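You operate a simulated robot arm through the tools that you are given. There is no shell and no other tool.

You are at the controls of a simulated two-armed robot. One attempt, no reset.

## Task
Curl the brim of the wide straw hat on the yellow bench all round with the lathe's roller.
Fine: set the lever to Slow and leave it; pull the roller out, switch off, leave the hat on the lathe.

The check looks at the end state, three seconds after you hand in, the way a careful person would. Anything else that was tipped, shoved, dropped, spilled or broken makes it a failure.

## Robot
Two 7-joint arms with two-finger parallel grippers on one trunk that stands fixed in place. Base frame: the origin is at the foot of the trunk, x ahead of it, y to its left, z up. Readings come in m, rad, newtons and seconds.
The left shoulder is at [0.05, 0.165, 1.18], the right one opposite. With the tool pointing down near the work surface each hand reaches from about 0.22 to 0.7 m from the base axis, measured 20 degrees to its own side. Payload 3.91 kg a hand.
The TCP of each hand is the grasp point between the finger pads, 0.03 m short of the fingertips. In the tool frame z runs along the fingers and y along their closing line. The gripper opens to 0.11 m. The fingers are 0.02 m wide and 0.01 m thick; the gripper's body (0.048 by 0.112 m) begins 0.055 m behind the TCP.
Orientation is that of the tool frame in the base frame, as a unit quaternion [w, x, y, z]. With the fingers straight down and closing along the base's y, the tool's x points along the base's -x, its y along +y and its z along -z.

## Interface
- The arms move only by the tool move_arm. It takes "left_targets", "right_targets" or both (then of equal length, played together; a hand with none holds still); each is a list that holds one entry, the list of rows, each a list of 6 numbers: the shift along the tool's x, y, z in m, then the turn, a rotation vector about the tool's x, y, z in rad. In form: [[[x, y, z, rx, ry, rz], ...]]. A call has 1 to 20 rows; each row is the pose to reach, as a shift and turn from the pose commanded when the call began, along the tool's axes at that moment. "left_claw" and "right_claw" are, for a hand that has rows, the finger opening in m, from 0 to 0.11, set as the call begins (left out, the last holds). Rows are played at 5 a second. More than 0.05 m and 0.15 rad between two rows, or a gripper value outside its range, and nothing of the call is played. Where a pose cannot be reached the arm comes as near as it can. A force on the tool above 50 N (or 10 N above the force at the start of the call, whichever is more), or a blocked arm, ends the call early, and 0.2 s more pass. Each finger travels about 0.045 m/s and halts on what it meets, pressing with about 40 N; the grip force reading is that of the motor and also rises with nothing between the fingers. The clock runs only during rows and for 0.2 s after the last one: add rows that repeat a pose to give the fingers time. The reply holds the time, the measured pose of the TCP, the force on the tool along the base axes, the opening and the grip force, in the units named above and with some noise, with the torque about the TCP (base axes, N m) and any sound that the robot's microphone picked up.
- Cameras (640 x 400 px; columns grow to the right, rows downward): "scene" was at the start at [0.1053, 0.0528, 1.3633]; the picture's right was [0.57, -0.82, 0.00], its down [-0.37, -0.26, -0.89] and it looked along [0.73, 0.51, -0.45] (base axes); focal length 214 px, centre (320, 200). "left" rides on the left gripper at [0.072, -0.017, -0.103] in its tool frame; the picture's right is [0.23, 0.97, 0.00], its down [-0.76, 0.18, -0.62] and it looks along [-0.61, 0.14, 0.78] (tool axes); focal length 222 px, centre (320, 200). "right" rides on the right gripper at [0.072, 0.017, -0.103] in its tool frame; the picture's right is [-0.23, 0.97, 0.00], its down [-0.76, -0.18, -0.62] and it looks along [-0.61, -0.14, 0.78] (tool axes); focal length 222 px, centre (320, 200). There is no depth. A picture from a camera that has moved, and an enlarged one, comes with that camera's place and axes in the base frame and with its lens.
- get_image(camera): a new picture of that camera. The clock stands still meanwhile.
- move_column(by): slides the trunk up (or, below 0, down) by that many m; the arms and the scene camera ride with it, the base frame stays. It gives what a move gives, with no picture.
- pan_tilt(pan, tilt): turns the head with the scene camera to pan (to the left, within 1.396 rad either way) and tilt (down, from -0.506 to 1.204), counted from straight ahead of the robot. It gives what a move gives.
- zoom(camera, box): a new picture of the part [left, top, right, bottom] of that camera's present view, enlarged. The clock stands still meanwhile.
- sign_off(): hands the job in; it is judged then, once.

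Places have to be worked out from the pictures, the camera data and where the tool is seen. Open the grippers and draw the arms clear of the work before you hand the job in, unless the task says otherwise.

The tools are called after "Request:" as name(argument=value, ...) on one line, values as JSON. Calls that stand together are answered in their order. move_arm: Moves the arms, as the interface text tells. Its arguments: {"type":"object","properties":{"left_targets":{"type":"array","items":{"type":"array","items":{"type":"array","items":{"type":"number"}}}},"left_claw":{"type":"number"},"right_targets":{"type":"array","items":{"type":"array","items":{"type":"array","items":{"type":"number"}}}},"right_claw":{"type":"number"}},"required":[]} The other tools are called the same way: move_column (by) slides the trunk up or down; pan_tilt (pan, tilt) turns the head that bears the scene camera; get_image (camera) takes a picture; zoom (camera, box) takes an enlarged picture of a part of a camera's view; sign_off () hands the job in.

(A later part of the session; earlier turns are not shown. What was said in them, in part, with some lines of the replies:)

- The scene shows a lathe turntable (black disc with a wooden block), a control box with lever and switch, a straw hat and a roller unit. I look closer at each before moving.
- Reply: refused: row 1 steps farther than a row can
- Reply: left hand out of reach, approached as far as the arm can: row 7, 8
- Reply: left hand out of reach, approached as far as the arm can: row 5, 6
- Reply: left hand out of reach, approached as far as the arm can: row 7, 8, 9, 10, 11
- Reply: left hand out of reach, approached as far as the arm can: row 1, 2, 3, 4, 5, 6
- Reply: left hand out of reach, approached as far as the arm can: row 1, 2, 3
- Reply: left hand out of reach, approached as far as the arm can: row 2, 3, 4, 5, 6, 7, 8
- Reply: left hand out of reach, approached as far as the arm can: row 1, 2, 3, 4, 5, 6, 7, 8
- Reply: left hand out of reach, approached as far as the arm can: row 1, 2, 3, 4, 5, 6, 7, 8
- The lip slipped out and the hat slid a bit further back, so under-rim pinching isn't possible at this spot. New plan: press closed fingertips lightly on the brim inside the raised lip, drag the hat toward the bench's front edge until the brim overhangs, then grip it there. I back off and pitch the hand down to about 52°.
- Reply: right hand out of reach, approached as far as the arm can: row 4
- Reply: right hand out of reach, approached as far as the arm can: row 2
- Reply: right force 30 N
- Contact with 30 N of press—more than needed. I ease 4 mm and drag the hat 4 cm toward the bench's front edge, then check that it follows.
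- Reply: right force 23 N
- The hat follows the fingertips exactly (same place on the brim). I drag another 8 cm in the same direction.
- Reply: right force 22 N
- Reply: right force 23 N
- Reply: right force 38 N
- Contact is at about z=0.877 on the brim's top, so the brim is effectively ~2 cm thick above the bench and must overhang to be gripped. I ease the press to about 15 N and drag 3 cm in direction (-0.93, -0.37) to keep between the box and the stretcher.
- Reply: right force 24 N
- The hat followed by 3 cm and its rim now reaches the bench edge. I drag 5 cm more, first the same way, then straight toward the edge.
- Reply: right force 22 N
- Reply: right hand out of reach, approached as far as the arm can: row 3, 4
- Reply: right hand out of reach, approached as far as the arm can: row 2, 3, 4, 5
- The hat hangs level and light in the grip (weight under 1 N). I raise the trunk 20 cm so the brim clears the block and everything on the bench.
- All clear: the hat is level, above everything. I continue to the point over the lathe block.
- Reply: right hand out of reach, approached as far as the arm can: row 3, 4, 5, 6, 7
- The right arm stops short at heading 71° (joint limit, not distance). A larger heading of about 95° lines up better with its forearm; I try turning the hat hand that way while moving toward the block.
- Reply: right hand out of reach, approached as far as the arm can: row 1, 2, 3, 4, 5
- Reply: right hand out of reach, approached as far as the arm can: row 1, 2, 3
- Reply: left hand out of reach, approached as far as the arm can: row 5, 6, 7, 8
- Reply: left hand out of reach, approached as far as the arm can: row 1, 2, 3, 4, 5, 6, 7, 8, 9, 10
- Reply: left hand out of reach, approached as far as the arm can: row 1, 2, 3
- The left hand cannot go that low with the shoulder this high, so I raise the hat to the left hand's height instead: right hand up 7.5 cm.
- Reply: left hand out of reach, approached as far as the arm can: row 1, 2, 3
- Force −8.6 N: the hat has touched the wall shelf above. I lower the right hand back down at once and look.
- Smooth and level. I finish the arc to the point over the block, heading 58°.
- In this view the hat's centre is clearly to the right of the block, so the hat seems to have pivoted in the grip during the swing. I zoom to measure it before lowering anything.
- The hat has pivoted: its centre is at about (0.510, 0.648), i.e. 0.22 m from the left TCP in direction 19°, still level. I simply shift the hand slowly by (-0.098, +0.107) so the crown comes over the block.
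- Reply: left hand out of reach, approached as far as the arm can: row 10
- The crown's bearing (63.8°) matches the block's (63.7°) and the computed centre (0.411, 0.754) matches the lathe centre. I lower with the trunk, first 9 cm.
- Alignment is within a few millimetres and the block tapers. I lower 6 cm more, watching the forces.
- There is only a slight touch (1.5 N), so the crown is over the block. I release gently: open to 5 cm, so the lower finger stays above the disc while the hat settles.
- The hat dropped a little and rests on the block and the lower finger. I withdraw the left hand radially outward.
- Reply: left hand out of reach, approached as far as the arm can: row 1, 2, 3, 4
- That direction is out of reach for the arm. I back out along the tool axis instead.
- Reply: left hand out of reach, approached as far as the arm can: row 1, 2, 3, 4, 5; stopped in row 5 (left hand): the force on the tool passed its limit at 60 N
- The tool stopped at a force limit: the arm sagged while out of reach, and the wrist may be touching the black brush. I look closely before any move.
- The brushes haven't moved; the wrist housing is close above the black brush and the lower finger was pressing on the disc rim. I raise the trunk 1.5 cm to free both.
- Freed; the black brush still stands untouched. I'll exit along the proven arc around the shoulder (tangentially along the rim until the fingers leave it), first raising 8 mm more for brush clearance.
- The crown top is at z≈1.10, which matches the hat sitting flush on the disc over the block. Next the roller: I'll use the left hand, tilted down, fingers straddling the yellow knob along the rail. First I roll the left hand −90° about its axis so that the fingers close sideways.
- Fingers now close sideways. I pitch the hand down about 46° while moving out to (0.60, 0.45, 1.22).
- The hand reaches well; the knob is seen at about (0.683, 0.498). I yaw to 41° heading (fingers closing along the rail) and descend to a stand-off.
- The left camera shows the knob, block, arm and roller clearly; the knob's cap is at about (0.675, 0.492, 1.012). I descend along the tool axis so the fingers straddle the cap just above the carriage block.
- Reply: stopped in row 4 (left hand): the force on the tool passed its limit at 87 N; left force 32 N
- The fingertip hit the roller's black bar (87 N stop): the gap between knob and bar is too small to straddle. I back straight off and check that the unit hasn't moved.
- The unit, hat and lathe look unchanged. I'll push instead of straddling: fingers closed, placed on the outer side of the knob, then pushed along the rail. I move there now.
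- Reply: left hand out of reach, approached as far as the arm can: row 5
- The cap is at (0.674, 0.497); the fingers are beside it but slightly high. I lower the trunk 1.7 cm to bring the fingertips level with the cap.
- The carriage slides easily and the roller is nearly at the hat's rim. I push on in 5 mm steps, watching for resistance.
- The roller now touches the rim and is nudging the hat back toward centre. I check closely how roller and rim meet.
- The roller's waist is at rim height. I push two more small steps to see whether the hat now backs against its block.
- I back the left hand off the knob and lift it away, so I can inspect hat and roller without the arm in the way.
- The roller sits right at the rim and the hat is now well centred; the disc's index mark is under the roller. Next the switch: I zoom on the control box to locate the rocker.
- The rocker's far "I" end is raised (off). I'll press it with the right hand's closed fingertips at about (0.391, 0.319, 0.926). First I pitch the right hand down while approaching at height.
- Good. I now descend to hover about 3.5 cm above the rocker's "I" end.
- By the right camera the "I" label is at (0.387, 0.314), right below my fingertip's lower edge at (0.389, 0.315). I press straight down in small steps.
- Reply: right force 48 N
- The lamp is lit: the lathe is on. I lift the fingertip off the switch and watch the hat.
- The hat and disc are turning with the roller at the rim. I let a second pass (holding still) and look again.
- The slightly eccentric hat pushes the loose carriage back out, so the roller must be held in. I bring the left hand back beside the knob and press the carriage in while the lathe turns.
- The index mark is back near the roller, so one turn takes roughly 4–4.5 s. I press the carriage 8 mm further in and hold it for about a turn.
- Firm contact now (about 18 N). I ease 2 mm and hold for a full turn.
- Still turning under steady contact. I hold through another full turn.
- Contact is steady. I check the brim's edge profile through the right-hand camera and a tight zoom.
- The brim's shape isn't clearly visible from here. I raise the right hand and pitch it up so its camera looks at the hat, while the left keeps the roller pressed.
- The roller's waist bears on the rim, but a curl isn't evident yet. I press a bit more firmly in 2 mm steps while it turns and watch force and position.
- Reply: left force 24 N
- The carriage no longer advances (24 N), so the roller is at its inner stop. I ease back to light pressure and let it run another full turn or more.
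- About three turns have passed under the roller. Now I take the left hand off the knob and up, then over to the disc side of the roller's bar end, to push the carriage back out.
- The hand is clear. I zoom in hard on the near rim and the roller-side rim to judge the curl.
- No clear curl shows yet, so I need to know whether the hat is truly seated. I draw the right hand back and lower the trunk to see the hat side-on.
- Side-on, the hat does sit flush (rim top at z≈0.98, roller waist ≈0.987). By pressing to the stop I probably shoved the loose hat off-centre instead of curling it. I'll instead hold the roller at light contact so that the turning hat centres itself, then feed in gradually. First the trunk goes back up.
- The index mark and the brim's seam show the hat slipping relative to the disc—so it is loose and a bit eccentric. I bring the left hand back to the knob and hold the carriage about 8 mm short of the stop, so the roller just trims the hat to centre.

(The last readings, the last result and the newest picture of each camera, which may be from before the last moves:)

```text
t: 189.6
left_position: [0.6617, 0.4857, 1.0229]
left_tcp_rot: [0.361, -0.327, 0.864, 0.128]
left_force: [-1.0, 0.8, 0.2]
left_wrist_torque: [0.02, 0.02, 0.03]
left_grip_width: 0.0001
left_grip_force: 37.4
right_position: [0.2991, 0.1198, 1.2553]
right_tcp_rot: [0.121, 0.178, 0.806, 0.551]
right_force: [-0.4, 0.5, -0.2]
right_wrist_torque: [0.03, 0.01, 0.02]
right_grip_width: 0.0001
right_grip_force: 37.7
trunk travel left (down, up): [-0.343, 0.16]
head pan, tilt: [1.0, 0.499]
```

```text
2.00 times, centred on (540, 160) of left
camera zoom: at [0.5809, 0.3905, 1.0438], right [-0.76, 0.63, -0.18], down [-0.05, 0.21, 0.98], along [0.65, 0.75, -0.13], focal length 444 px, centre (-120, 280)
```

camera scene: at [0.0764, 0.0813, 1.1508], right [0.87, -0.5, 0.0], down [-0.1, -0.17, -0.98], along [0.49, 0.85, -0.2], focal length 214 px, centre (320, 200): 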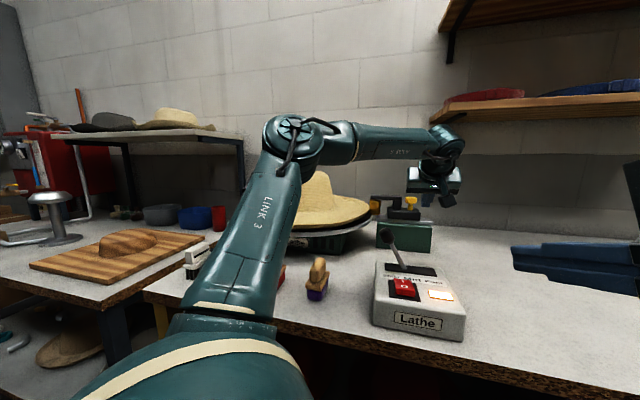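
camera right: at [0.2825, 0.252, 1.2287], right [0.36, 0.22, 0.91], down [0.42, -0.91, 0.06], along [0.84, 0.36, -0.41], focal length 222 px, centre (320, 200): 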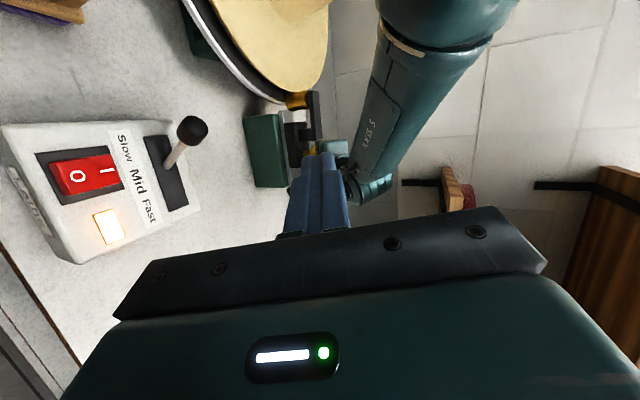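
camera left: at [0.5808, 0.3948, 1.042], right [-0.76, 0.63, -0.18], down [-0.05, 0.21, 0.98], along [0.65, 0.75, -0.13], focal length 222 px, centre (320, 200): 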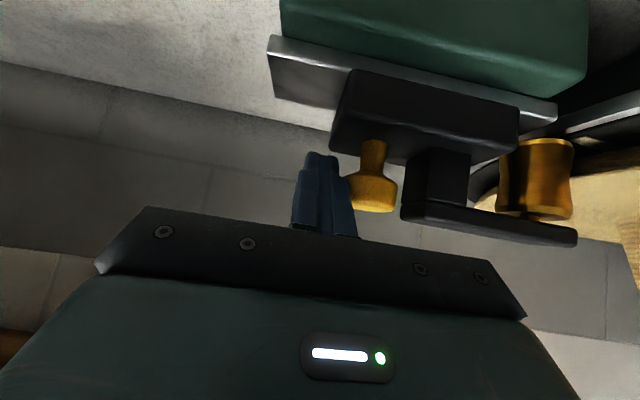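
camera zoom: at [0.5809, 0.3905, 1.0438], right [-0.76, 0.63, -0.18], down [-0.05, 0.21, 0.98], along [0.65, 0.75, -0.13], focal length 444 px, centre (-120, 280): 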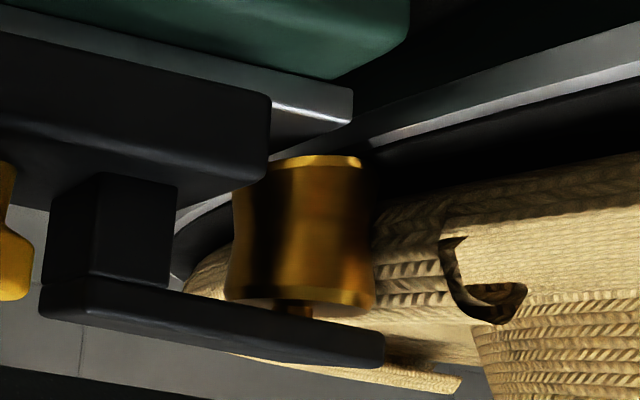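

Now it works: the brim's edge is rolling up behind the roller. I hold this exact position and let the turn continue.

Request:
move_arm(left_targets=[[[0, 0, 0, 0, 0, 0], [0, 0, 0, 0, 0, 0], [0, 0, 0, 0, 0, 0], [0, 0, 0, 0, 0, 0], [0, 0, 0, 0, 0, 0], [0, 0, 0, 0, 0, 0], [0, 0, 0, 0, 0, 0]]])

Request:
zoom(camera="scene", box=[245, 130, 415, 240])

```text
t: 191.2
left_position: [0.6625, 0.4844, 1.0213]
left_tcp_rot: [0.36, -0.327, 0.864, 0.127]
left_force: [-0.3, 0.7, 0.4]
left_wrist_torque: [-0.03, 0.03, -0.02]
left_grip_width: 0.0
left_grip_force: 37.7
right_position: [0.299, 0.1209, 1.2559]
right_tcp_rot: [0.121, 0.179, 0.806, 0.552]
right_force: [1.2, 0.0, 0.2]
right_wrist_torque: [0.01, 0.02, -0.02]
right_grip_width: 0.0001
right_grip_force: 37.2
trunk travel left (down, up): [-0.343, 0.16]
head pan, tilt: [1.0, 0.499]
```

```text
3.64 times, centred on (330, 185) of scene
camera zoom: at [0.0793, 0.077, 1.3032], right [0.84, -0.54, 0.0], down [-0.26, -0.4, -0.88], along [0.47, 0.74, -0.48], focal length 780 px, centre (284, 254)
```

zoom: 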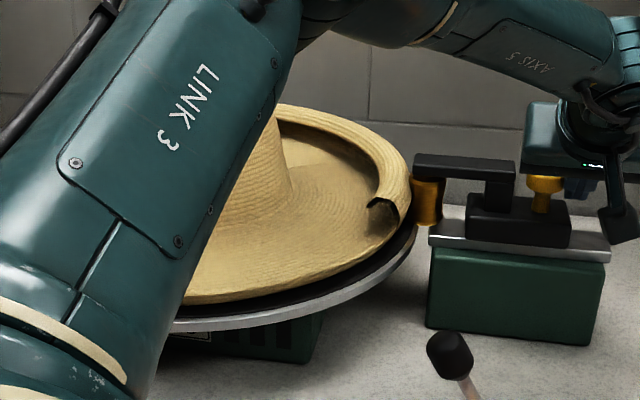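

The rolled edge runs from the roller round the back. I keep holding.

Request:
move_arm(left_targets=[[[0, 0, 0, 0, 0, 0], [0, 0, 0, 0, 0, 0], [0, 0, 0, 0, 0, 0], [0, 0, 0, 0, 0, 0], [0, 0, 0, 0, 0, 0], [0, 0, 0, 0, 0, 0], [0, 0, 0, 0, 0, 0], [0, 0, 0, 0, 0, 0], [0, 0, 0, 0, 0, 0], [0, 0, 0, 0, 0, 0]]])

Request:
zoom(camera="scene", box=[245, 130, 415, 240])

Request:
get_image(camera="left")

```text
t: 193.4
left_position: [0.6635, 0.4845, 1.0212]
left_tcp_rot: [0.362, -0.328, 0.864, 0.127]
left_force: [0.0, -0.5, 0.5]
left_wrist_torque: [0.02, 0.06, 0.02]
left_grip_width: 0.0
left_grip_force: 37.6
right_position: [0.2993, 0.1197, 1.2546]
right_tcp_rot: [0.122, 0.178, 0.806, 0.552]
right_force: [0.8, -0.6, 0.5]
right_wrist_torque: [-0.01, -0.01, 0.01]
right_grip_width: 0.0005
right_grip_force: 37.9
trunk travel left (down, up): [-0.343, 0.16]
head pan, tilt: [1.0, 0.499]
```

```text
3.64 times, centred on (330, 185) of scene
camera zoom: at [0.0793, 0.0769, 1.3032], right [0.84, -0.54, 0.0], down [-0.26, -0.4, -0.88], along [0.47, 0.74, -0.48], focal length 780 px, centre (284, 254)
```

zoom: 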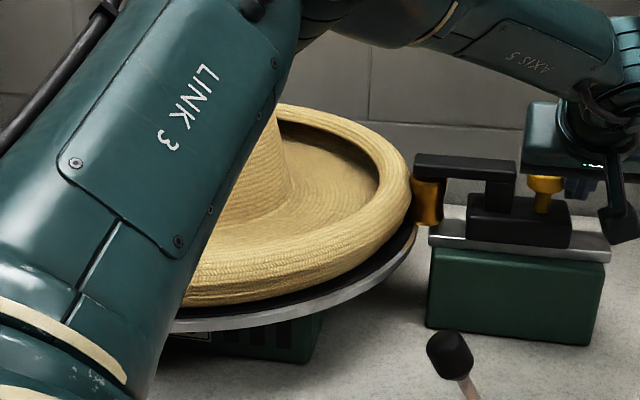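

```text
taken
camera left: at [0.581, 0.3904, 1.0438], right [-0.76, 0.63, -0.18], down [-0.05, 0.21, 0.98], along [0.65, 0.75, -0.13], focal length 222 px, centre (320, 200)
```

left: 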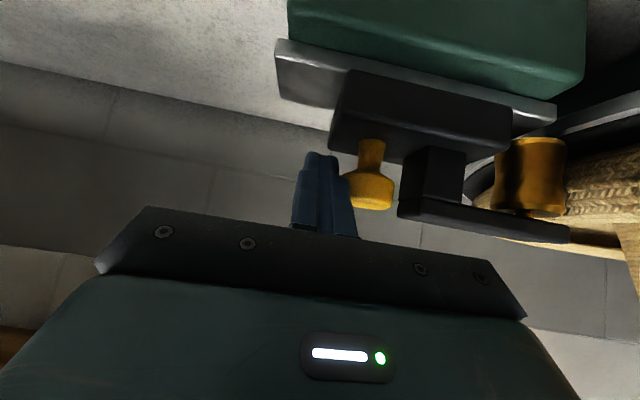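

The visible brim is now rolled on the near side as well. I hold two more seconds and check for any gap passing by.

Request:
move_arm(left_targets=[[[0, 0, 0, 0, 0, 0], [0, 0, 0, 0, 0, 0], [0, 0, 0, 0, 0, 0], [0, 0, 0, 0, 0, 0], [0, 0, 0, 0, 0, 0], [0, 0, 0, 0, 0, 0]]])

Request:
zoom(camera="scene", box=[245, 130, 415, 240])

Request:
move_arm(left_targets=[[[0, 0, 0, 0, 0, 0], [0, 0, 0, 0, 0, 0], [0, 0, 0, 0, 0, 0], [0, 0, 0, 0, 0, 0], [0, 0, 0, 0, 0, 0], [0, 0, 0, 0, 0, 0]]])

Request:
zoom(camera="scene", box=[245, 130, 415, 240])

```text
t: 194.8
left_position: [0.6619, 0.485, 1.0205]
left_tcp_rot: [0.361, -0.328, 0.864, 0.128]
left_force: [-0.9, 0.4, 0.2]
left_wrist_torque: [-0.04, 0.0, 0.0]
left_grip_width: 0.0
left_grip_force: 37.5
right_position: [0.2993, 0.1205, 1.2554]
right_tcp_rot: [0.122, 0.178, 0.806, 0.552]
right_force: [0.3, 0.2, 0.5]
right_wrist_torque: [0.01, -0.04, 0.02]
right_grip_width: 0.0
right_grip_force: 37.3
trunk travel left (down, up): [-0.343, 0.16]
head pan, tilt: [1.0, 0.499]
```

```text
3.64 times, centred on (330, 185) of scene
camera zoom: at [0.0792, 0.077, 1.3032], right [0.84, -0.54, 0.0], down [-0.26, -0.4, -0.88], along [0.47, 0.74, -0.48], focal length 780 px, centre (284, 254)
```

zoom: 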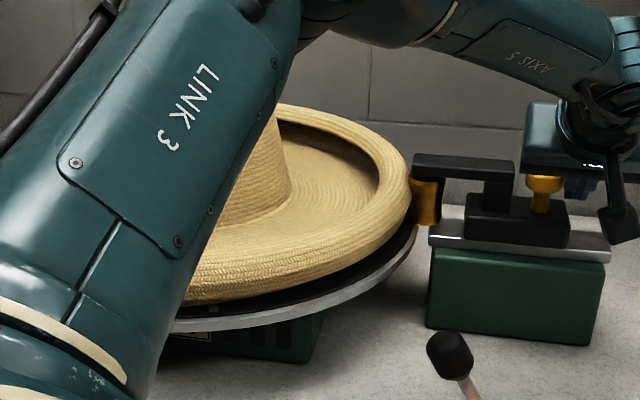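

```text
t: 196.2
left_position: [0.6623, 0.4846, 1.0218]
left_tcp_rot: [0.361, -0.327, 0.864, 0.127]
left_force: [1.1, -0.4, -0.8]
left_wrist_torque: [-0.03, 0.02, -0.02]
left_grip_width: 0.0
left_grip_force: 37.6
right_position: [0.2987, 0.1204, 1.2546]
right_tcp_rot: [0.121, 0.179, 0.806, 0.552]
right_force: [-0.9, -0.8, 0.2]
right_wrist_torque: [0.0, -0.03, 0.01]
right_grip_width: 0.0003
right_grip_force: 38.0
trunk travel left (down, up): [-0.343, 0.16]
head pan, tilt: [1.0, 0.499]
```

```text
3.64 times, centred on (330, 185) of scene
camera zoom: at [0.0792, 0.077, 1.3032], right [0.84, -0.54, 0.0], down [-0.26, -0.4, -0.88], along [0.47, 0.74, -0.48], focal length 780 px, centre (284, 254)
```

zoom: 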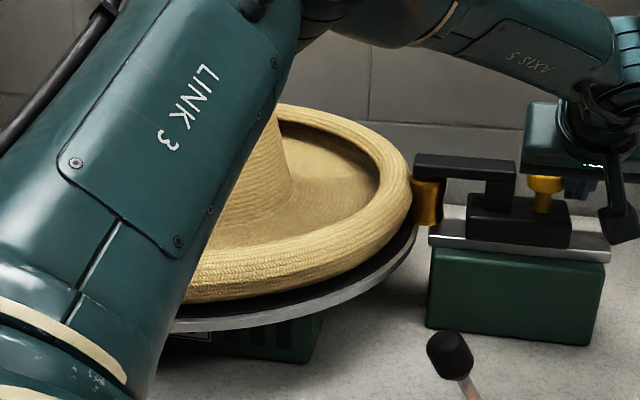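

No gap has passed in nearly 3 s. I lift the left hand away and look at the whole hat over a turn.

Request:
move_arm(left_targets=[[[0, -0.02, 0, 0, 0, 0], [0, -0.02, -0.04, 0, 0, 0], [-0.02, -0.02, -0.08, 0, 0, 0], [-0.04, -0.02, -0.12, 0, 0, 0], [-0.06, -0.02, -0.16, 0, 0, 0], [-0.08, -0.02, -0.2, 0, 0, 0]]])

Request:
zoom(camera="scene", box=[245, 130, 415, 240])

Request:
zoom(camera="left", box=[340, 0, 640, 190])

```text
t: 197.6
left_position: [0.6102, 0.4166, 1.2183]
left_tcp_rot: [0.361, -0.327, 0.864, 0.128]
left_force: [0.0, 0.3, 0.3]
left_wrist_torque: [0.02, -0.04, -0.01]
left_grip_width: 0.0002
left_grip_force: 37.9
right_position: [0.2981, 0.1202, 1.2557]
right_tcp_rot: [0.121, 0.178, 0.805, 0.553]
right_force: [0.2, -0.5, 0.4]
right_wrist_torque: [-0.01, 0.02, -0.02]
right_grip_width: 0.0
right_grip_force: 37.6
trunk travel left (down, up): [-0.343, 0.16]
head pan, tilt: [1.0, 0.499]
```

```text
3.64 times, centred on (330, 185) of scene
camera zoom: at [0.0789, 0.0767, 1.3032], right [0.84, -0.54, 0.0], down [-0.26, -0.4, -0.88], along [0.47, 0.74, -0.48], focal length 780 px, centre (284, 254)
```

zoom: 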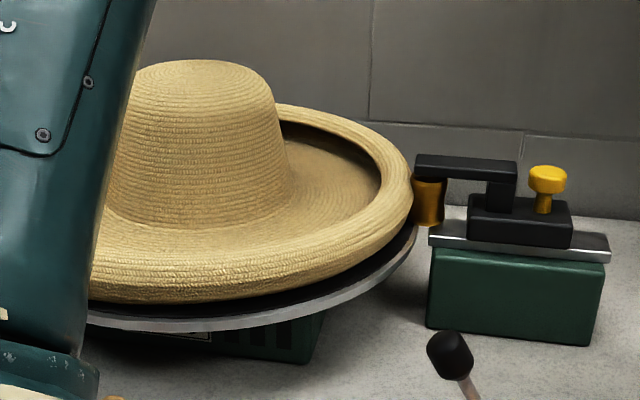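

```text
2.11 times, centred on (490, 95) of left
camera zoom: at [0.5281, 0.3216, 1.2407], right [-0.76, 0.63, -0.18], down [-0.05, 0.21, 0.98], along [0.65, 0.75, -0.13], focal length 468 px, centre (-38, 421)
```

zoom: 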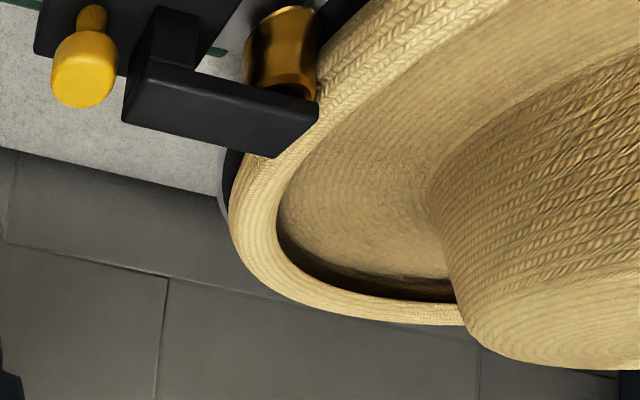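

The curl goes round everywhere visible. Now I take the left hand over the hat side of the roller's bar end, first high above it at (0.529, 0.594, 1.16).

Request:
move_arm(left_targets=[[[0, 0.0376, 0.0157, 0, 0, 0], [0, 0.0753, 0.0314, 0, 0, 0], [0, 0.1129, 0.0471, 0, 0, 0], [0, 0.1506, 0.0628, 0, 0, 0], [-0.0007, 0.1882, 0.0785, 0, 0, 0]]])

Request:
get_image(camera="left")

Request:
get_image(camera="scene")

```text
t: 198.8
left_position: [0.5276, 0.5982, 1.1578]
left_tcp_rot: [0.361, -0.328, 0.864, 0.127]
left_force: [-0.4, 0.5, 0.5]
left_wrist_torque: [0.01, 0.01, -0.02]
left_grip_width: 0.0002
left_grip_force: 37.7
right_position: [0.2991, 0.1207, 1.2544]
right_tcp_rot: [0.121, 0.178, 0.806, 0.552]
right_force: [0.8, 0.5, -1.2]
right_wrist_torque: [0.01, -0.01, 0.02]
right_grip_width: 0.0001
right_grip_force: 38.0
trunk travel left (down, up): [-0.343, 0.16]
head pan, tilt: [1.0, 0.499]
```

```text
taken
camera left: at [0.4455, 0.5042, 1.1794], right [-0.76, 0.63, -0.18], down [-0.06, 0.21, 0.98], along [0.65, 0.75, -0.13], focal length 222 px, centre (320, 200)
```

left: 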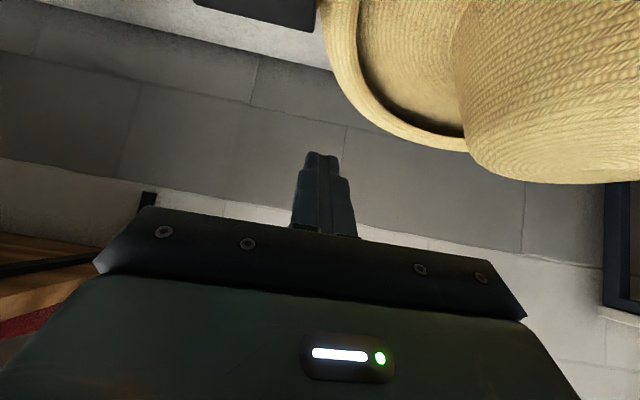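

```text
taken
camera scene: at [0.0792, 0.0775, 1.3031], right [0.84, -0.54, 0.0], down [-0.26, -0.4, -0.88], along [0.47, 0.74, -0.48], focal length 214 px, centre (320, 200)
```

scene: 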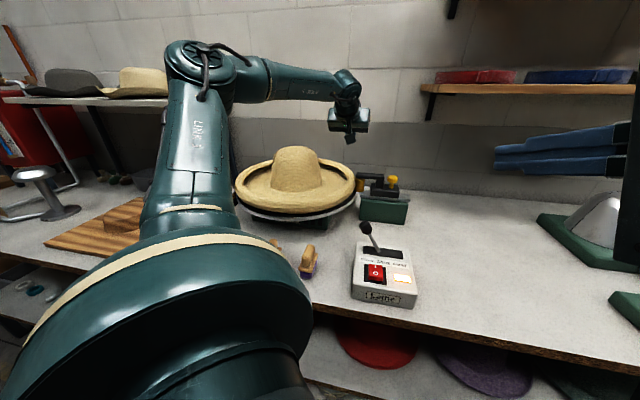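

From here the whole hat is in view; I zoom to confirm the curl all the way round.

Request:
zoom(camera="scene", box=[225, 130, 415, 240])

```text
3.37 times, centred on (320, 185) of scene
camera zoom: at [0.0792, 0.0775, 1.3031], right [0.84, -0.54, 0.0], down [-0.26, -0.4, -0.88], along [0.47, 0.74, -0.48], focal length 722 px, centre (320, 250)
```

zoom: 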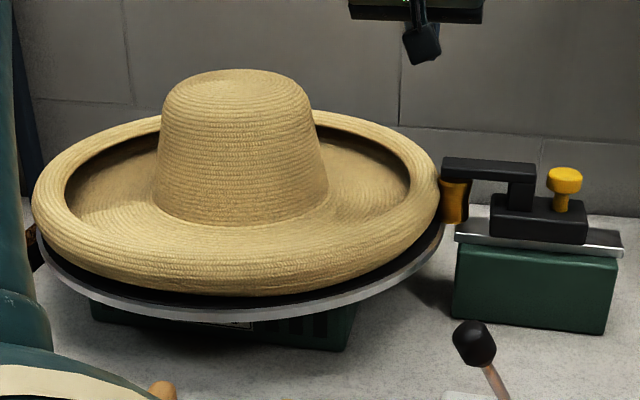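

The brim is rolled evenly all round. I descend straight down beside the bar's end, stopping a little above the curl.

Request:
move_arm(left_targets=[[[0.0233, 0.0005, 0.0233, 0, 0, 0], [0.0466, 0.001, 0.0467, 0, 0, 0], [0.0665, 0.0014, 0.0665, 0, 0, 0]]])

Request:
zoom(camera="left", box=[180, 0, 480, 200])

Request:
zoom(camera="scene", box=[300, 130, 420, 210])

```text
t: 199.6
left_position: [0.528, 0.5994, 1.0657]
left_tcp_rot: [0.36, -0.327, 0.864, 0.127]
left_force: [0.2, 0.6, 0.6]
left_wrist_torque: [0.02, -0.02, -0.02]
left_grip_width: 0.0002
left_grip_force: 37.6
right_position: [0.2994, 0.1206, 1.2568]
right_tcp_rot: [0.121, 0.179, 0.806, 0.552]
right_force: [-0.4, -0.1, -0.4]
right_wrist_torque: [0.01, 0.05, 0.02]
right_grip_width: 0.0
right_grip_force: 38.0
trunk travel left (down, up): [-0.343, 0.16]
head pan, tilt: [1.0, 0.499]
```

```text
2.00 times, centred on (330, 100) of left
camera zoom: at [0.4464, 0.5042, 1.0877], right [-0.76, 0.63, -0.18], down [-0.05, 0.21, 0.98], along [0.65, 0.75, -0.13], focal length 444 px, centre (300, 400)
```

zoom: 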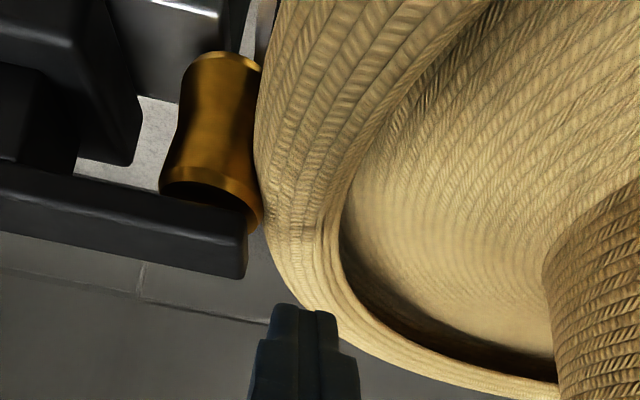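

```text
5.00 times, centred on (360, 170) of scene
camera zoom: at [0.0794, 0.0772, 1.3031], right [0.84, -0.54, 0.0], down [-0.26, -0.4, -0.88], along [0.47, 0.74, -0.48], focal length 1072 px, centre (120, 350)
```

zoom: 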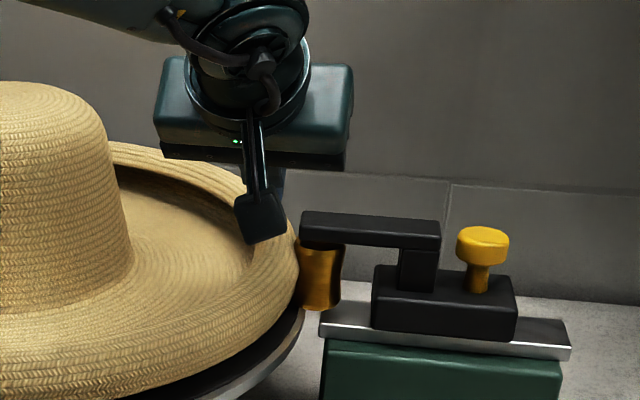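

The fingertip is beside the bar's end, about 7 mm clear and slightly above the curl. I lower 1.7 cm and push outward along the rail.

Request:
move_arm(left_targets=[[[0.006, 0, 0.006, 0, 0, 0], [0.012, 0, 0.012, 0, 0, 0], [0.012, -0.006, 0.012, 0, 0, 0], [0.012, -0.014, 0.012, 0, 0, 0], [0.012, -0.022, 0.012, 0, 0, 0], [0.012, -0.03, 0.012, 0, 0, 0]]])

Request:
zoom(camera="scene", box=[300, 130, 420, 210])

Request:
zoom(camera="left", box=[180, 0, 480, 200])

```text
t: 201.0
left_position: [0.5509, 0.5711, 1.0483]
left_tcp_rot: [0.361, -0.327, 0.864, 0.127]
left_force: [0.0, 1.0, -0.5]
left_wrist_torque: [-0.02, 0.0, 0.04]
left_grip_width: 0.0
left_grip_force: 37.7
right_position: [0.2994, 0.1201, 1.2552]
right_tcp_rot: [0.121, 0.178, 0.805, 0.553]
right_force: [0.8, -0.4, 0.1]
right_wrist_torque: [-0.02, 0.0, -0.03]
right_grip_width: 0.0002
right_grip_force: 37.2
trunk travel left (down, up): [-0.343, 0.16]
head pan, tilt: [1.0, 0.499]
```

```text
5.00 times, centred on (360, 170) of scene
camera zoom: at [0.0793, 0.0768, 1.3032], right [0.84, -0.54, 0.0], down [-0.26, -0.4, -0.88], along [0.47, 0.74, -0.48], focal length 1072 px, centre (120, 350)
```

zoom: 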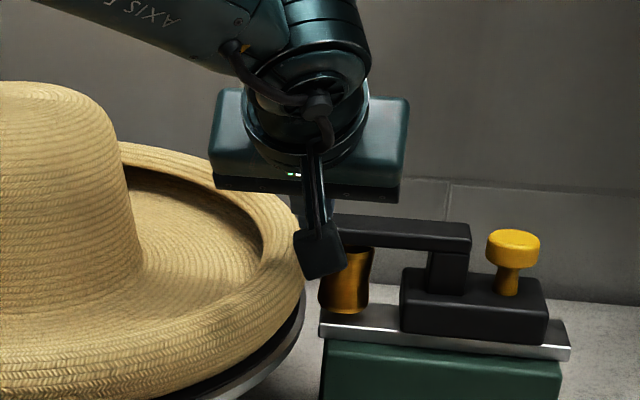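

```text
2.00 times, centred on (330, 100) of left
camera zoom: at [0.4675, 0.4777, 1.0718], right [-0.76, 0.63, -0.18], down [-0.05, 0.21, 0.98], along [0.65, 0.75, -0.13], focal length 444 px, centre (300, 400)
```

zoom: 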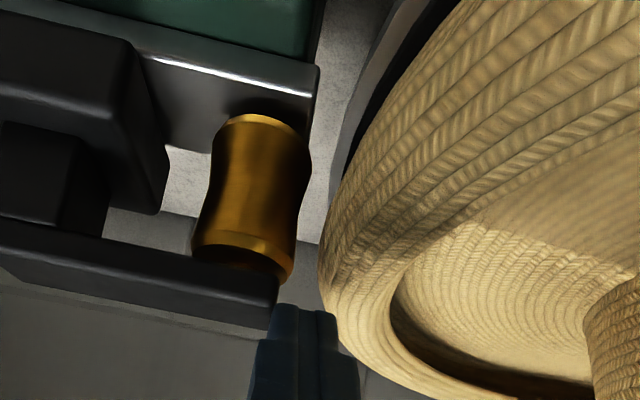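

The roller is moving out and is already clear of the brim. I push on to its outer end.

Request:
move_arm(left_targets=[[[0, -0.006, 0, 0, 0, 0], [0, -0.012, 0, 0, 0, 0], [0, -0.016, 0, 0, 0, 0], [0, -0.019, 0, 0, 0, 0]]])

Request:
zoom(camera="scene", box=[300, 130, 420, 210])

Request:
zoom(camera="left", box=[180, 0, 480, 200])

```text
t: 202.0
left_position: [0.5568, 0.5647, 1.0494]
left_tcp_rot: [0.36, -0.331, 0.863, 0.132]
left_force: [-24.3, 18.6, 7.5]
left_wrist_torque: [0.48, 0.44, 0.51]
left_grip_width: 0.0
left_grip_force: 37.5
right_position: [0.2956, 0.1219, 1.2564]
right_tcp_rot: [0.123, 0.177, 0.805, 0.553]
right_force: [0.7, 0.2, 1.1]
right_wrist_torque: [-0.06, -0.02, -0.01]
right_grip_width: 0.0
right_grip_force: 38.0
trunk travel left (down, up): [-0.343, 0.16]
head pan, tilt: [1.0, 0.499]
```

```text
5.00 times, centred on (360, 170) of scene
camera zoom: at [0.0755, 0.0787, 1.3034], right [0.84, -0.54, 0.0], down [-0.26, -0.4, -0.88], along [0.48, 0.74, -0.48], focal length 1072 px, centre (120, 350)
```

zoom: 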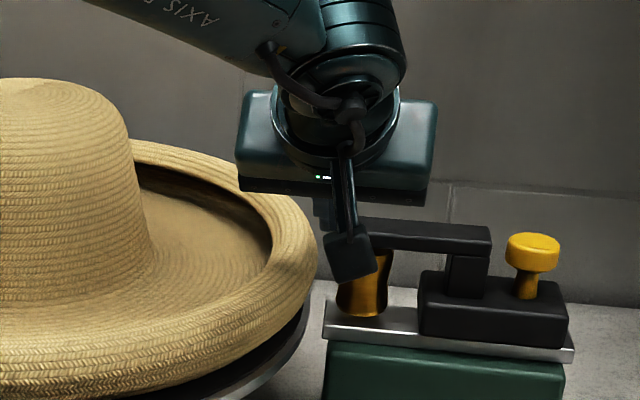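

```text
2.00 times, centred on (330, 100) of left
camera zoom: at [0.4762, 0.4684, 1.0721], right [-0.77, 0.62, -0.17], down [-0.05, 0.21, 0.98], along [0.64, 0.76, -0.13], focal length 444 px, centre (300, 400)
```

zoom: 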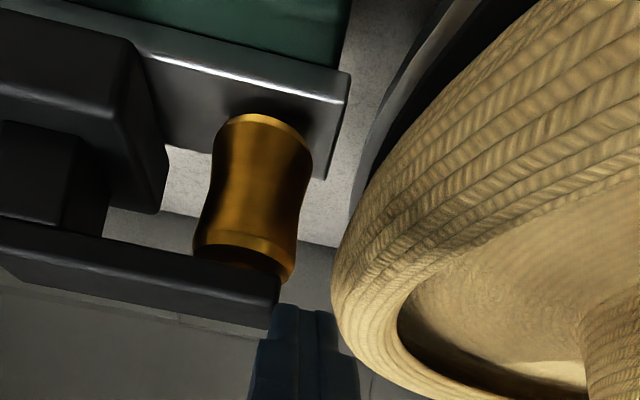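

The carriage is at its outer stop. I back off a few millimetres and lift the left hand up and away.

Request:
move_arm(left_targets=[[[0, 0.008, 0, 0, 0, 0], [-0.02, 0.006, -0.025, 0, 0, 0], [-0.04, 0, -0.055, 0, 0, 0], [-0.065, -0.02, -0.08, 0, 0, 0], [-0.085, -0.05, -0.1, 0, 0, 0], [-0.1, -0.085, -0.12, 0, 0, 0]]])

Request:
get_image(camera="scene")

Request:
zoom(camera="scene", box=[225, 130, 415, 240])

```text
t: 203.4
left_position: [0.6055, 0.4882, 1.2088]
left_tcp_rot: [0.36, -0.327, 0.865, 0.127]
left_force: [-0.5, -0.7, -0.3]
left_wrist_torque: [0.0, -0.03, 0.02]
left_grip_width: 0.0
left_grip_force: 37.7
right_position: [0.2991, 0.1192, 1.2552]
right_tcp_rot: [0.121, 0.178, 0.805, 0.553]
right_force: [-0.2, 0.4, 0.0]
right_wrist_torque: [0.01, 0.0, 0.01]
right_grip_width: 0.0
right_grip_force: 37.9
trunk travel left (down, up): [-0.343, 0.16]
head pan, tilt: [1.0, 0.499]
```

```text
taken
camera scene: at [0.0794, 0.0764, 1.3032], right [0.84, -0.54, 0.0], down [-0.26, -0.4, -0.88], along [0.47, 0.74, -0.48], focal length 214 px, centre (320, 200)
```

scene: 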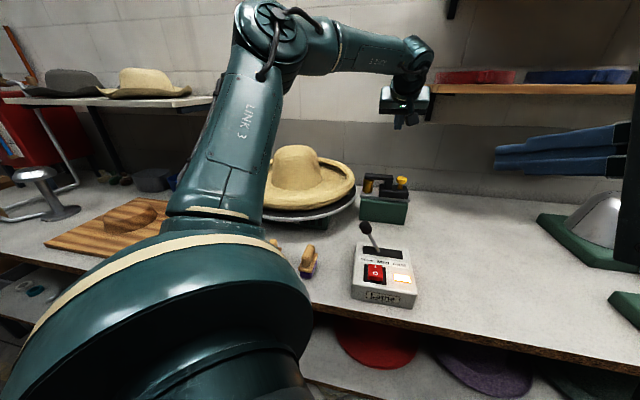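

```text
3.37 times, centred on (320, 185) of scene
camera zoom: at [0.0794, 0.0764, 1.3032], right [0.84, -0.54, 0.0], down [-0.26, -0.4, -0.88], along [0.47, 0.74, -0.48], focal length 722 px, centre (320, 250)
```

zoom: 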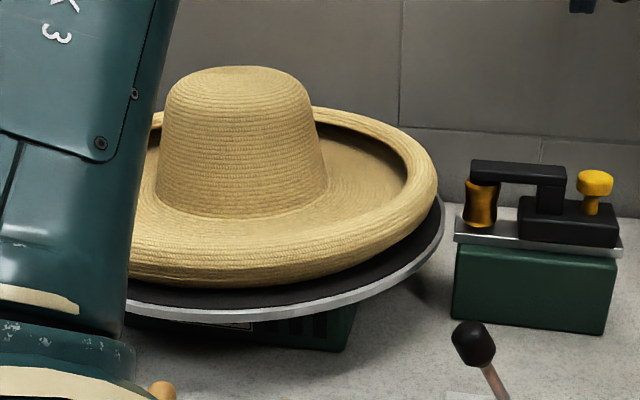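

The roller is out. Now to switch off: I bring the right hand back over the rocker's near "O" end, first at height while pitching down, and look at the rocker.

Request:
move_arm(right_targets=[[[0.0015, -0.0133, 0.0374, 0.0833, 0, 0], [0.003, -0.0266, 0.0749, 0.1667, 0, 0], [0.0045, -0.0399, 0.1123, 0.25, 0, 0], [0.006, -0.0531, 0.1497, 0.3333, 0, 0], [0.0075, -0.0664, 0.1872, 0.4167, 0, 0], [0.0089, -0.0797, 0.2246, 0.5, 0, 0]]])

Request:
get_image(camera="right")

Request:
zoom(camera="scene", box=[330, 200, 450, 310])

```text
t: 204.8
left_position: [0.6061, 0.4904, 1.209]
left_tcp_rot: [0.361, -0.328, 0.863, 0.127]
left_force: [0.3, 0.4, 1.2]
left_wrist_torque: [0.01, 0.02, -0.04]
left_grip_width: 0.0001
left_grip_force: 38.1
right_position: [0.367, 0.2862, 1.1017]
right_tcp_rot: [0.073, 0.203, 0.917, 0.335]
right_force: [0.1, 0.4, -0.2]
right_wrist_torque: [-0.01, 0.01, 0.01]
right_grip_width: 0.0001
right_grip_force: 37.8
trunk travel left (down, up): [-0.343, 0.16]
head pan, tilt: [1.0, 0.499]
```

```text
taken
camera right: at [0.2789, 0.2679, 1.1916], right [0.52, 0.58, 0.63], down [0.46, -0.81, 0.36], along [0.72, 0.1, -0.69], focal length 222 px, centre (320, 200)
```

right: 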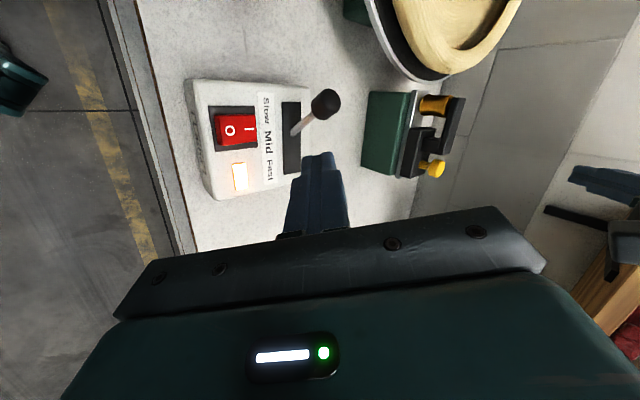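

```text
3.64 times, centred on (390, 255) of scene
camera zoom: at [0.0794, 0.0775, 1.3031], right [0.84, -0.54, 0.0], down [-0.26, -0.4, -0.88], along [0.47, 0.74, -0.48], focal length 780 px, centre (66, 0)
```

zoom: 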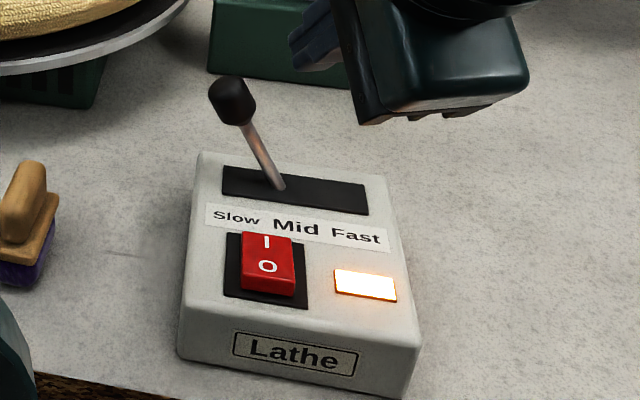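

The "O" end is at (0.371, 0.300). I descend onto it and press in small steps.

Request:
move_arm(right_targets=[[[0.0025, -0.0277, 0.0356, 0, 0, 0], [0.0025, -0.0567, 0.07, 0, 0, 0], [0.0025, -0.0761, 0.0929, 0, 0, 0], [0.0025, -0.0858, 0.1043, 0, 0, 0], [0.0025, -0.091, 0.1104, 0, 0, 0], [0.0025, -0.0942, 0.1143, 0, 0, 0], [0.0025, -0.0968, 0.1173, 0, 0, 0], [0.0025, -0.0994, 0.1204, 0, 0, 0]]])

Request:
get_image(camera="right")

Request:
zoom(camera="scene", box=[330, 200, 450, 310])

```text
t: 206.5
left_position: [0.603, 0.4856, 1.2131]
left_tcp_rot: [0.362, -0.328, 0.863, 0.128]
left_force: [0.6, -0.3, 0.1]
left_wrist_torque: [0.0, 0.01, -0.01]
left_grip_width: 0.0
left_grip_force: 37.4
right_position: [0.3648, 0.2886, 0.9555]
right_tcp_rot: [0.076, 0.202, 0.914, 0.343]
right_force: [-9.2, -22.1, 25.7]
right_wrist_torque: [-0.38, 0.05, -0.11]
right_grip_width: 0.0
right_grip_force: 37.6
trunk travel left (down, up): [-0.343, 0.16]
head pan, tilt: [1.0, 0.499]
stopped in row 8 (right hand): the force on the tool passed its limit at 54 N (the readings are from after the stop); the commanded pose is now the measured one
```

```text
taken
camera right: at [0.2763, 0.27, 1.0457], right [0.51, 0.57, 0.64], down [0.46, -0.81, 0.35], along [0.72, 0.11, -0.68], focal length 222 px, centre (320, 200)
```

right: 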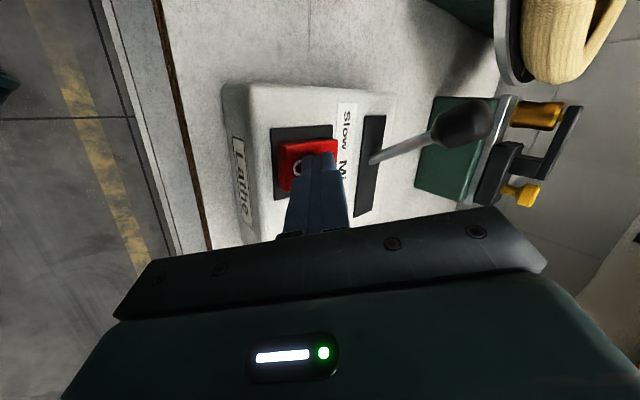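

```text
3.64 times, centred on (390, 255) of scene
camera zoom: at [0.0771, 0.0736, 1.3037], right [0.84, -0.54, 0.0], down [-0.26, -0.4, -0.88], along [0.48, 0.74, -0.48], focal length 780 px, centre (66, 0)
```

zoom: 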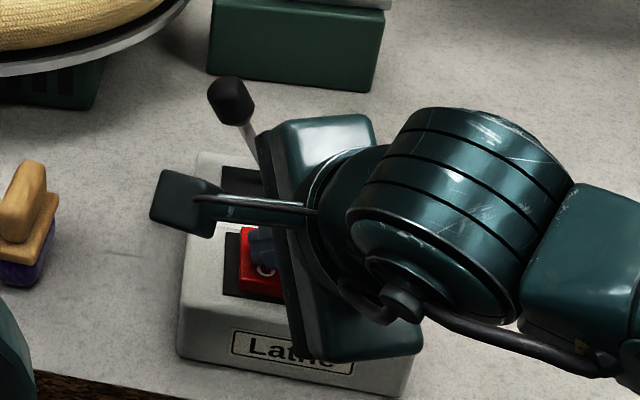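

I lift off and check the lamp.

Request:
move_arm(right_targets=[[[0, 0.0258, -0.0306, 0, 0, 0], [0, 0.0581, -0.0688, 0, 0, 0], [0, 0.08, -0.1, 0, 0, 0]]])

Request:
get_image(camera="right")

Request:
get_image(camera="scene")

Request:
zoom(camera="scene", box=[330, 200, 450, 310])

```text
t: 207.3
left_position: [0.606, 0.4889, 1.2104]
left_tcp_rot: [0.362, -0.327, 0.864, 0.127]
left_force: [0.1, -0.3, 0.3]
left_wrist_torque: [0.04, -0.02, 0.01]
left_grip_width: 0.0
left_grip_force: 37.6
right_position: [0.3684, 0.2866, 1.0793]
right_tcp_rot: [0.076, 0.202, 0.916, 0.338]
right_force: [-0.4, 1.0, 0.4]
right_wrist_torque: [0.02, -0.05, 0.01]
right_grip_width: 0.0
right_grip_force: 38.0
trunk travel left (down, up): [-0.343, 0.16]
head pan, tilt: [1.0, 0.499]
```

```text
taken
camera right: at [0.2795, 0.2681, 1.1693], right [0.52, 0.57, 0.64], down [0.46, -0.81, 0.36], along [0.72, 0.11, -0.69], focal length 222 px, centre (320, 200)
```

right: 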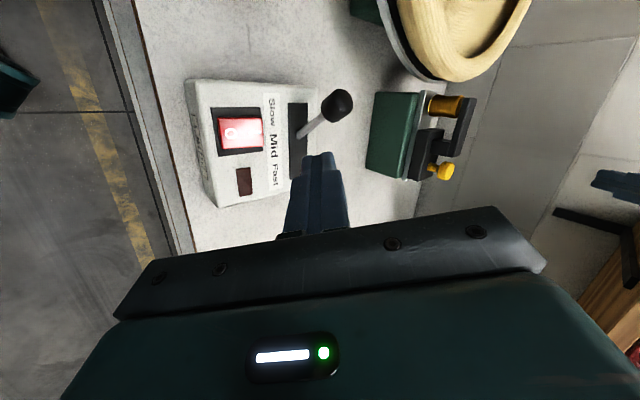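

```text
taken
camera scene: at [0.0788, 0.0766, 1.3032], right [0.84, -0.54, 0.0], down [-0.26, -0.4, -0.88], along [0.47, 0.74, -0.48], focal length 214 px, centre (320, 200)
```

scene: 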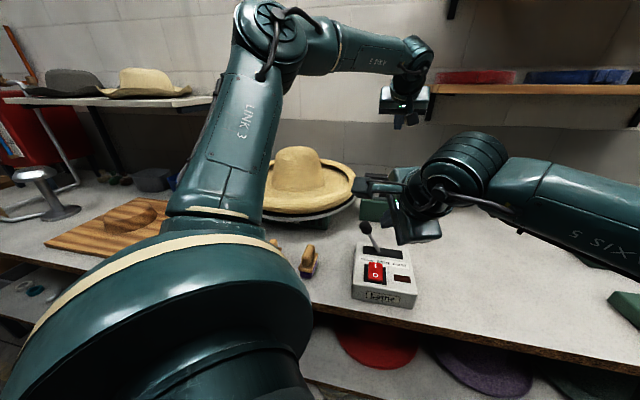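

```text
3.64 times, centred on (390, 255) of scene
camera zoom: at [0.0788, 0.0766, 1.3032], right [0.84, -0.54, 0.0], down [-0.26, -0.4, -0.88], along [0.47, 0.74, -0.48], focal length 780 px, centre (66, 0)
```

zoom: 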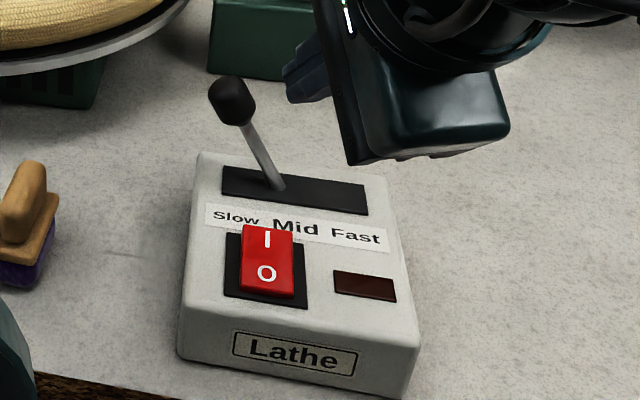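

The lamp is dark and the rocker is back at O; box and lever are unmoved. I withdraw the right hand back and to the right, opening its gripper.

Request:
move_arm(right_targets=[[[0, 0, -0.045, 0, 0, 0], [0, 0, -0.09, 0, 0, 0], [0, 0, -0.135, 0, 0, 0], [0, 0, -0.18, 0, 0, 0], [-0.01, -0.03, -0.21, 0, 0, 0], [-0.02, -0.06, -0.24, 0, 0, 0], [-0.03, -0.09, -0.265, 0, 0, 0], [-0.04, -0.12, -0.29, 0, 0, 0], [-0.05, -0.15, -0.32, 0, 0, 0], [-0.06, -0.18, -0.35, 0, 0, 0]]], right_claw=0.08)

Request:
move_arm(left_targets=[[[0.0198, 0.0129, -0.0359, 0, 0.096, 0], [0.0395, 0.0259, -0.0719, 0, 0.1925, 0], [0.0593, 0.0388, -0.1078, 0, 0.2888, 0], [0.0791, 0.0517, -0.1438, 0, 0.385, 0], [0.0988, 0.0646, -0.1797, 0, 0.4813, 0], [0.1186, 0.0776, -0.2156, 0, 0.5775, 0], [0.1383, 0.0905, -0.2516, 0, 0.6738, 0], [0.1581, 0.1034, -0.2875, 0, 0.77, 0]]], left_claw=0.08)

Request:
get_image(camera="scene")

```text
t: 209.5
left_position: [0.6056, 0.4889, 1.2097]
left_tcp_rot: [0.361, -0.328, 0.864, 0.128]
left_force: [-0.4, -0.1, -0.5]
left_wrist_torque: [-0.03, 0.0, -0.01]
left_grip_width: 0.0002
left_grip_force: 38.0
right_position: [0.2645, -0.0717, 1.2267]
right_tcp_rot: [0.076, 0.203, 0.915, 0.34]
right_force: [-0.3, 0.0, -1.4]
right_wrist_torque: [0.01, 0.01, -0.01]
right_grip_width: 0.0799
right_grip_force: 0.1
trunk travel left (down, up): [-0.343, 0.16]
head pan, tilt: [1.0, 0.499]
```

```text
t: 211.3
left_position: [0.2971, 0.3585, 1.3011]
left_tcp_rot: [0.009, -0.351, 0.936, -0.005]
left_force: [0.4, 0.7, 0.4]
left_wrist_torque: [0.0, 0.02, 0.01]
left_grip_width: 0.0803
left_grip_force: 0.1
right_position: [0.2642, -0.0703, 1.2275]
right_tcp_rot: [0.075, 0.203, 0.916, 0.339]
right_force: [-0.3, 0.4, -0.8]
right_wrist_torque: [0.01, -0.01, 0.02]
right_grip_width: 0.0802
right_grip_force: 0.0
trunk travel left (down, up): [-0.343, 0.16]
head pan, tilt: [1.0, 0.499]
```

```text
taken
camera scene: at [0.0789, 0.0769, 1.3032], right [0.84, -0.54, 0.0], down [-0.26, -0.4, -0.88], along [0.47, 0.74, -0.48], focal length 214 px, centre (320, 200)
```

scene: 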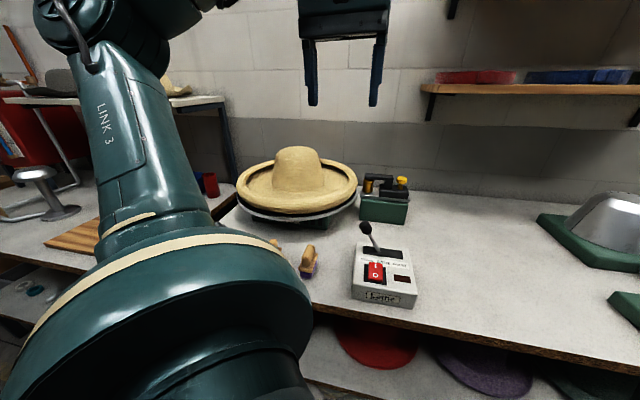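

Both hands are clear. I check the hat, roller, brushes and the rest of the bench closely before handing in.

Request:
zoom(camera="scene", box=[220, 130, 420, 250])

Request:
get_image(camera="left")

Request:
pan_tilt(pan=0.5, tilt=0.4)

Request:
get_image(camera="scene")

```text
3.20 times, centred on (320, 190) of scene
camera zoom: at [0.0789, 0.0769, 1.3032], right [0.84, -0.54, 0.0], down [-0.26, -0.4, -0.88], along [0.47, 0.74, -0.48], focal length 686 px, centre (320, 232)
```

zoom: 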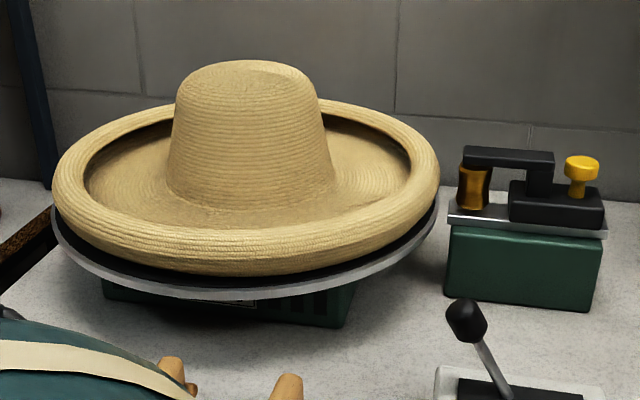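

```text
taken
camera left: at [0.2531, 0.298, 1.4044], right [-0.81, 0.58, -0.02], down [0.44, 0.64, 0.63], along [0.38, 0.5, -0.78], focal length 222 px, centre (320, 200)
```

left: 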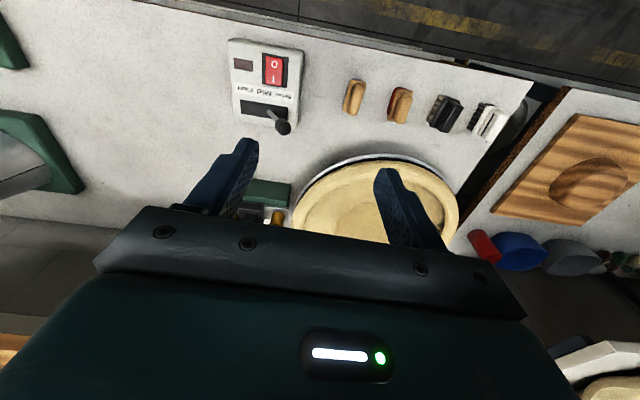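

```text
t: 212.2
left_position: [0.2986, 0.3589, 1.3004]
left_tcp_rot: [0.01, -0.352, 0.936, -0.006]
left_force: [-0.4, -0.4, -0.1]
left_wrist_torque: [0.01, 0.03, 0.02]
left_grip_width: 0.08
left_grip_force: 0.0
right_position: [0.2653, -0.0704, 1.2266]
right_tcp_rot: [0.074, 0.203, 0.915, 0.339]
right_force: [-0.1, 0.3, -0.4]
right_wrist_torque: [0.02, 0.01, -0.02]
right_grip_width: 0.08
right_grip_force: 0.0
trunk travel left (down, up): [-0.343, 0.16]
head pan, tilt: [0.499, 0.4]
```

```text
taken
camera scene: at [0.1114, 0.0448, 1.3123], right [0.48, -0.88, 0.0], down [-0.34, -0.19, -0.92], along [0.81, 0.44, -0.39], focal length 214 px, centre (320, 200)
```

scene: 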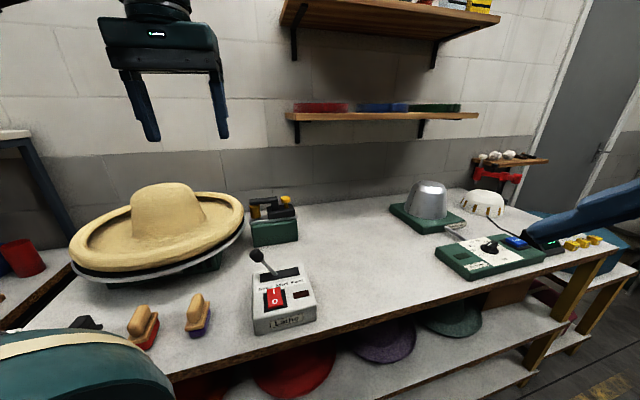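

The curl is complete, the roller is out, the lathe is off, and all brushes, belts and boxes stand where they were. I draw the left hand a bit further back and confirm the lathe is at rest.

Request:
move_arm(left_targets=[[[0.038, 0.007, 0, 0, 0, 0], [0.076, 0.014, 0, 0, 0, 0], [0.11, 0.02, 0, 0, 0, 0], [0.11, 0.02, 0, 0, 0, 0], [0.11, 0.02, 0, 0, 0, 0]]], left_claw=0.11)

Request:
pan_tilt(pan=0.95, tilt=0.45)

Request:
zoom(camera="scene", box=[220, 120, 440, 320])

```text
t: 213.4
left_position: [0.2027, 0.3027, 1.2964]
left_tcp_rot: [0.01, -0.352, 0.936, -0.004]
left_force: [0.4, -0.7, -0.1]
left_wrist_torque: [0.01, 0.0, 0.01]
left_grip_width: 0.11
left_grip_force: 0.1
right_position: [0.2649, -0.0715, 1.2272]
right_tcp_rot: [0.075, 0.204, 0.915, 0.34]
right_force: [-0.3, -0.7, 0.4]
right_wrist_torque: [0.0, -0.01, 0.01]
right_grip_width: 0.0799
right_grip_force: 0.2
trunk travel left (down, up): [-0.343, 0.16]
head pan, tilt: [0.499, 0.4]
```

```text
t: 214.3
left_position: [0.2034, 0.3019, 1.2961]
left_tcp_rot: [0.01, -0.352, 0.936, -0.006]
left_force: [-0.4, 0.7, -0.7]
left_wrist_torque: [0.0, -0.01, -0.01]
left_grip_width: 0.1098
left_grip_force: 0.1
right_position: [0.2642, -0.071, 1.2266]
right_tcp_rot: [0.076, 0.203, 0.915, 0.34]
right_force: [-0.7, 0.2, -0.2]
right_wrist_torque: [0.0, 0.0, -0.01]
right_grip_width: 0.0799
right_grip_force: 0.1
trunk travel left (down, up): [-0.343, 0.16]
head pan, tilt: [0.949, 0.45]
```

```text
2.00 times, centred on (330, 220) of scene
camera zoom: at [0.0837, 0.0751, 1.3076], right [0.81, -0.58, 0.0], down [-0.25, -0.35, -0.9], along [0.52, 0.73, -0.44], focal length 429 px, centre (300, 160)
```

zoom: 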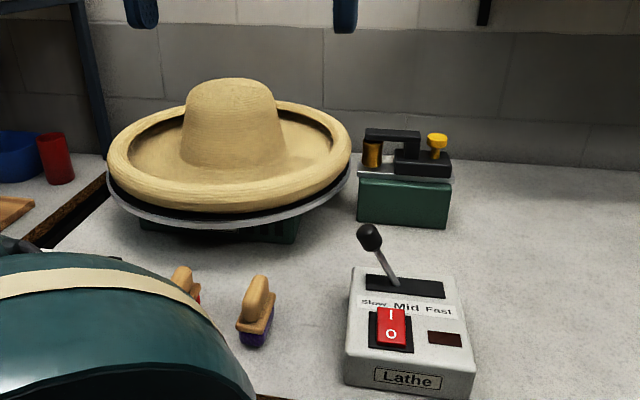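

The hat sits on the lathe with its brim curled all round. The roller is out, the lever is on Slow, the switch is off with the lamp dark, and both arms are clear with grippers open. I hand the job in.

Request:
sign_off()

```text
The job is handed in.
```

The wide straw hat's brim is now curled all the way round, and the hat is on the lathe. The lever is on Slow, the roller is pulled out to its outer stop, and the switch is off with the lamp dark.

A few things bumped along the way:
- **Getting the hat onto the lathe:** I couldn't get a finger under the brim at first. I dragged the hat to the bench edge, gripped it there with the right hand, and passed it to the left hand in the air.
- **Shelf contact:** while lifting, the hat touched the underside of the wall shelf. The belts on it looked undisturbed afterwards.
- **Hard stops:** a fingertip hit the roller's bar (87 N), and a finger pressed on the disc rim (60 N). Neither the roller unit nor the disc looked moved in later pictures.
- **Black brush:** my wrist came close above it, but it stayed standing where it was.
- **Curling:** pressing the roller fully to its stop only pushed the loose hat sideways. The curl formed once I held the roller at light contact for about two turns.

In the last pictures the brushes, belts, control box and stretcher were where they started.
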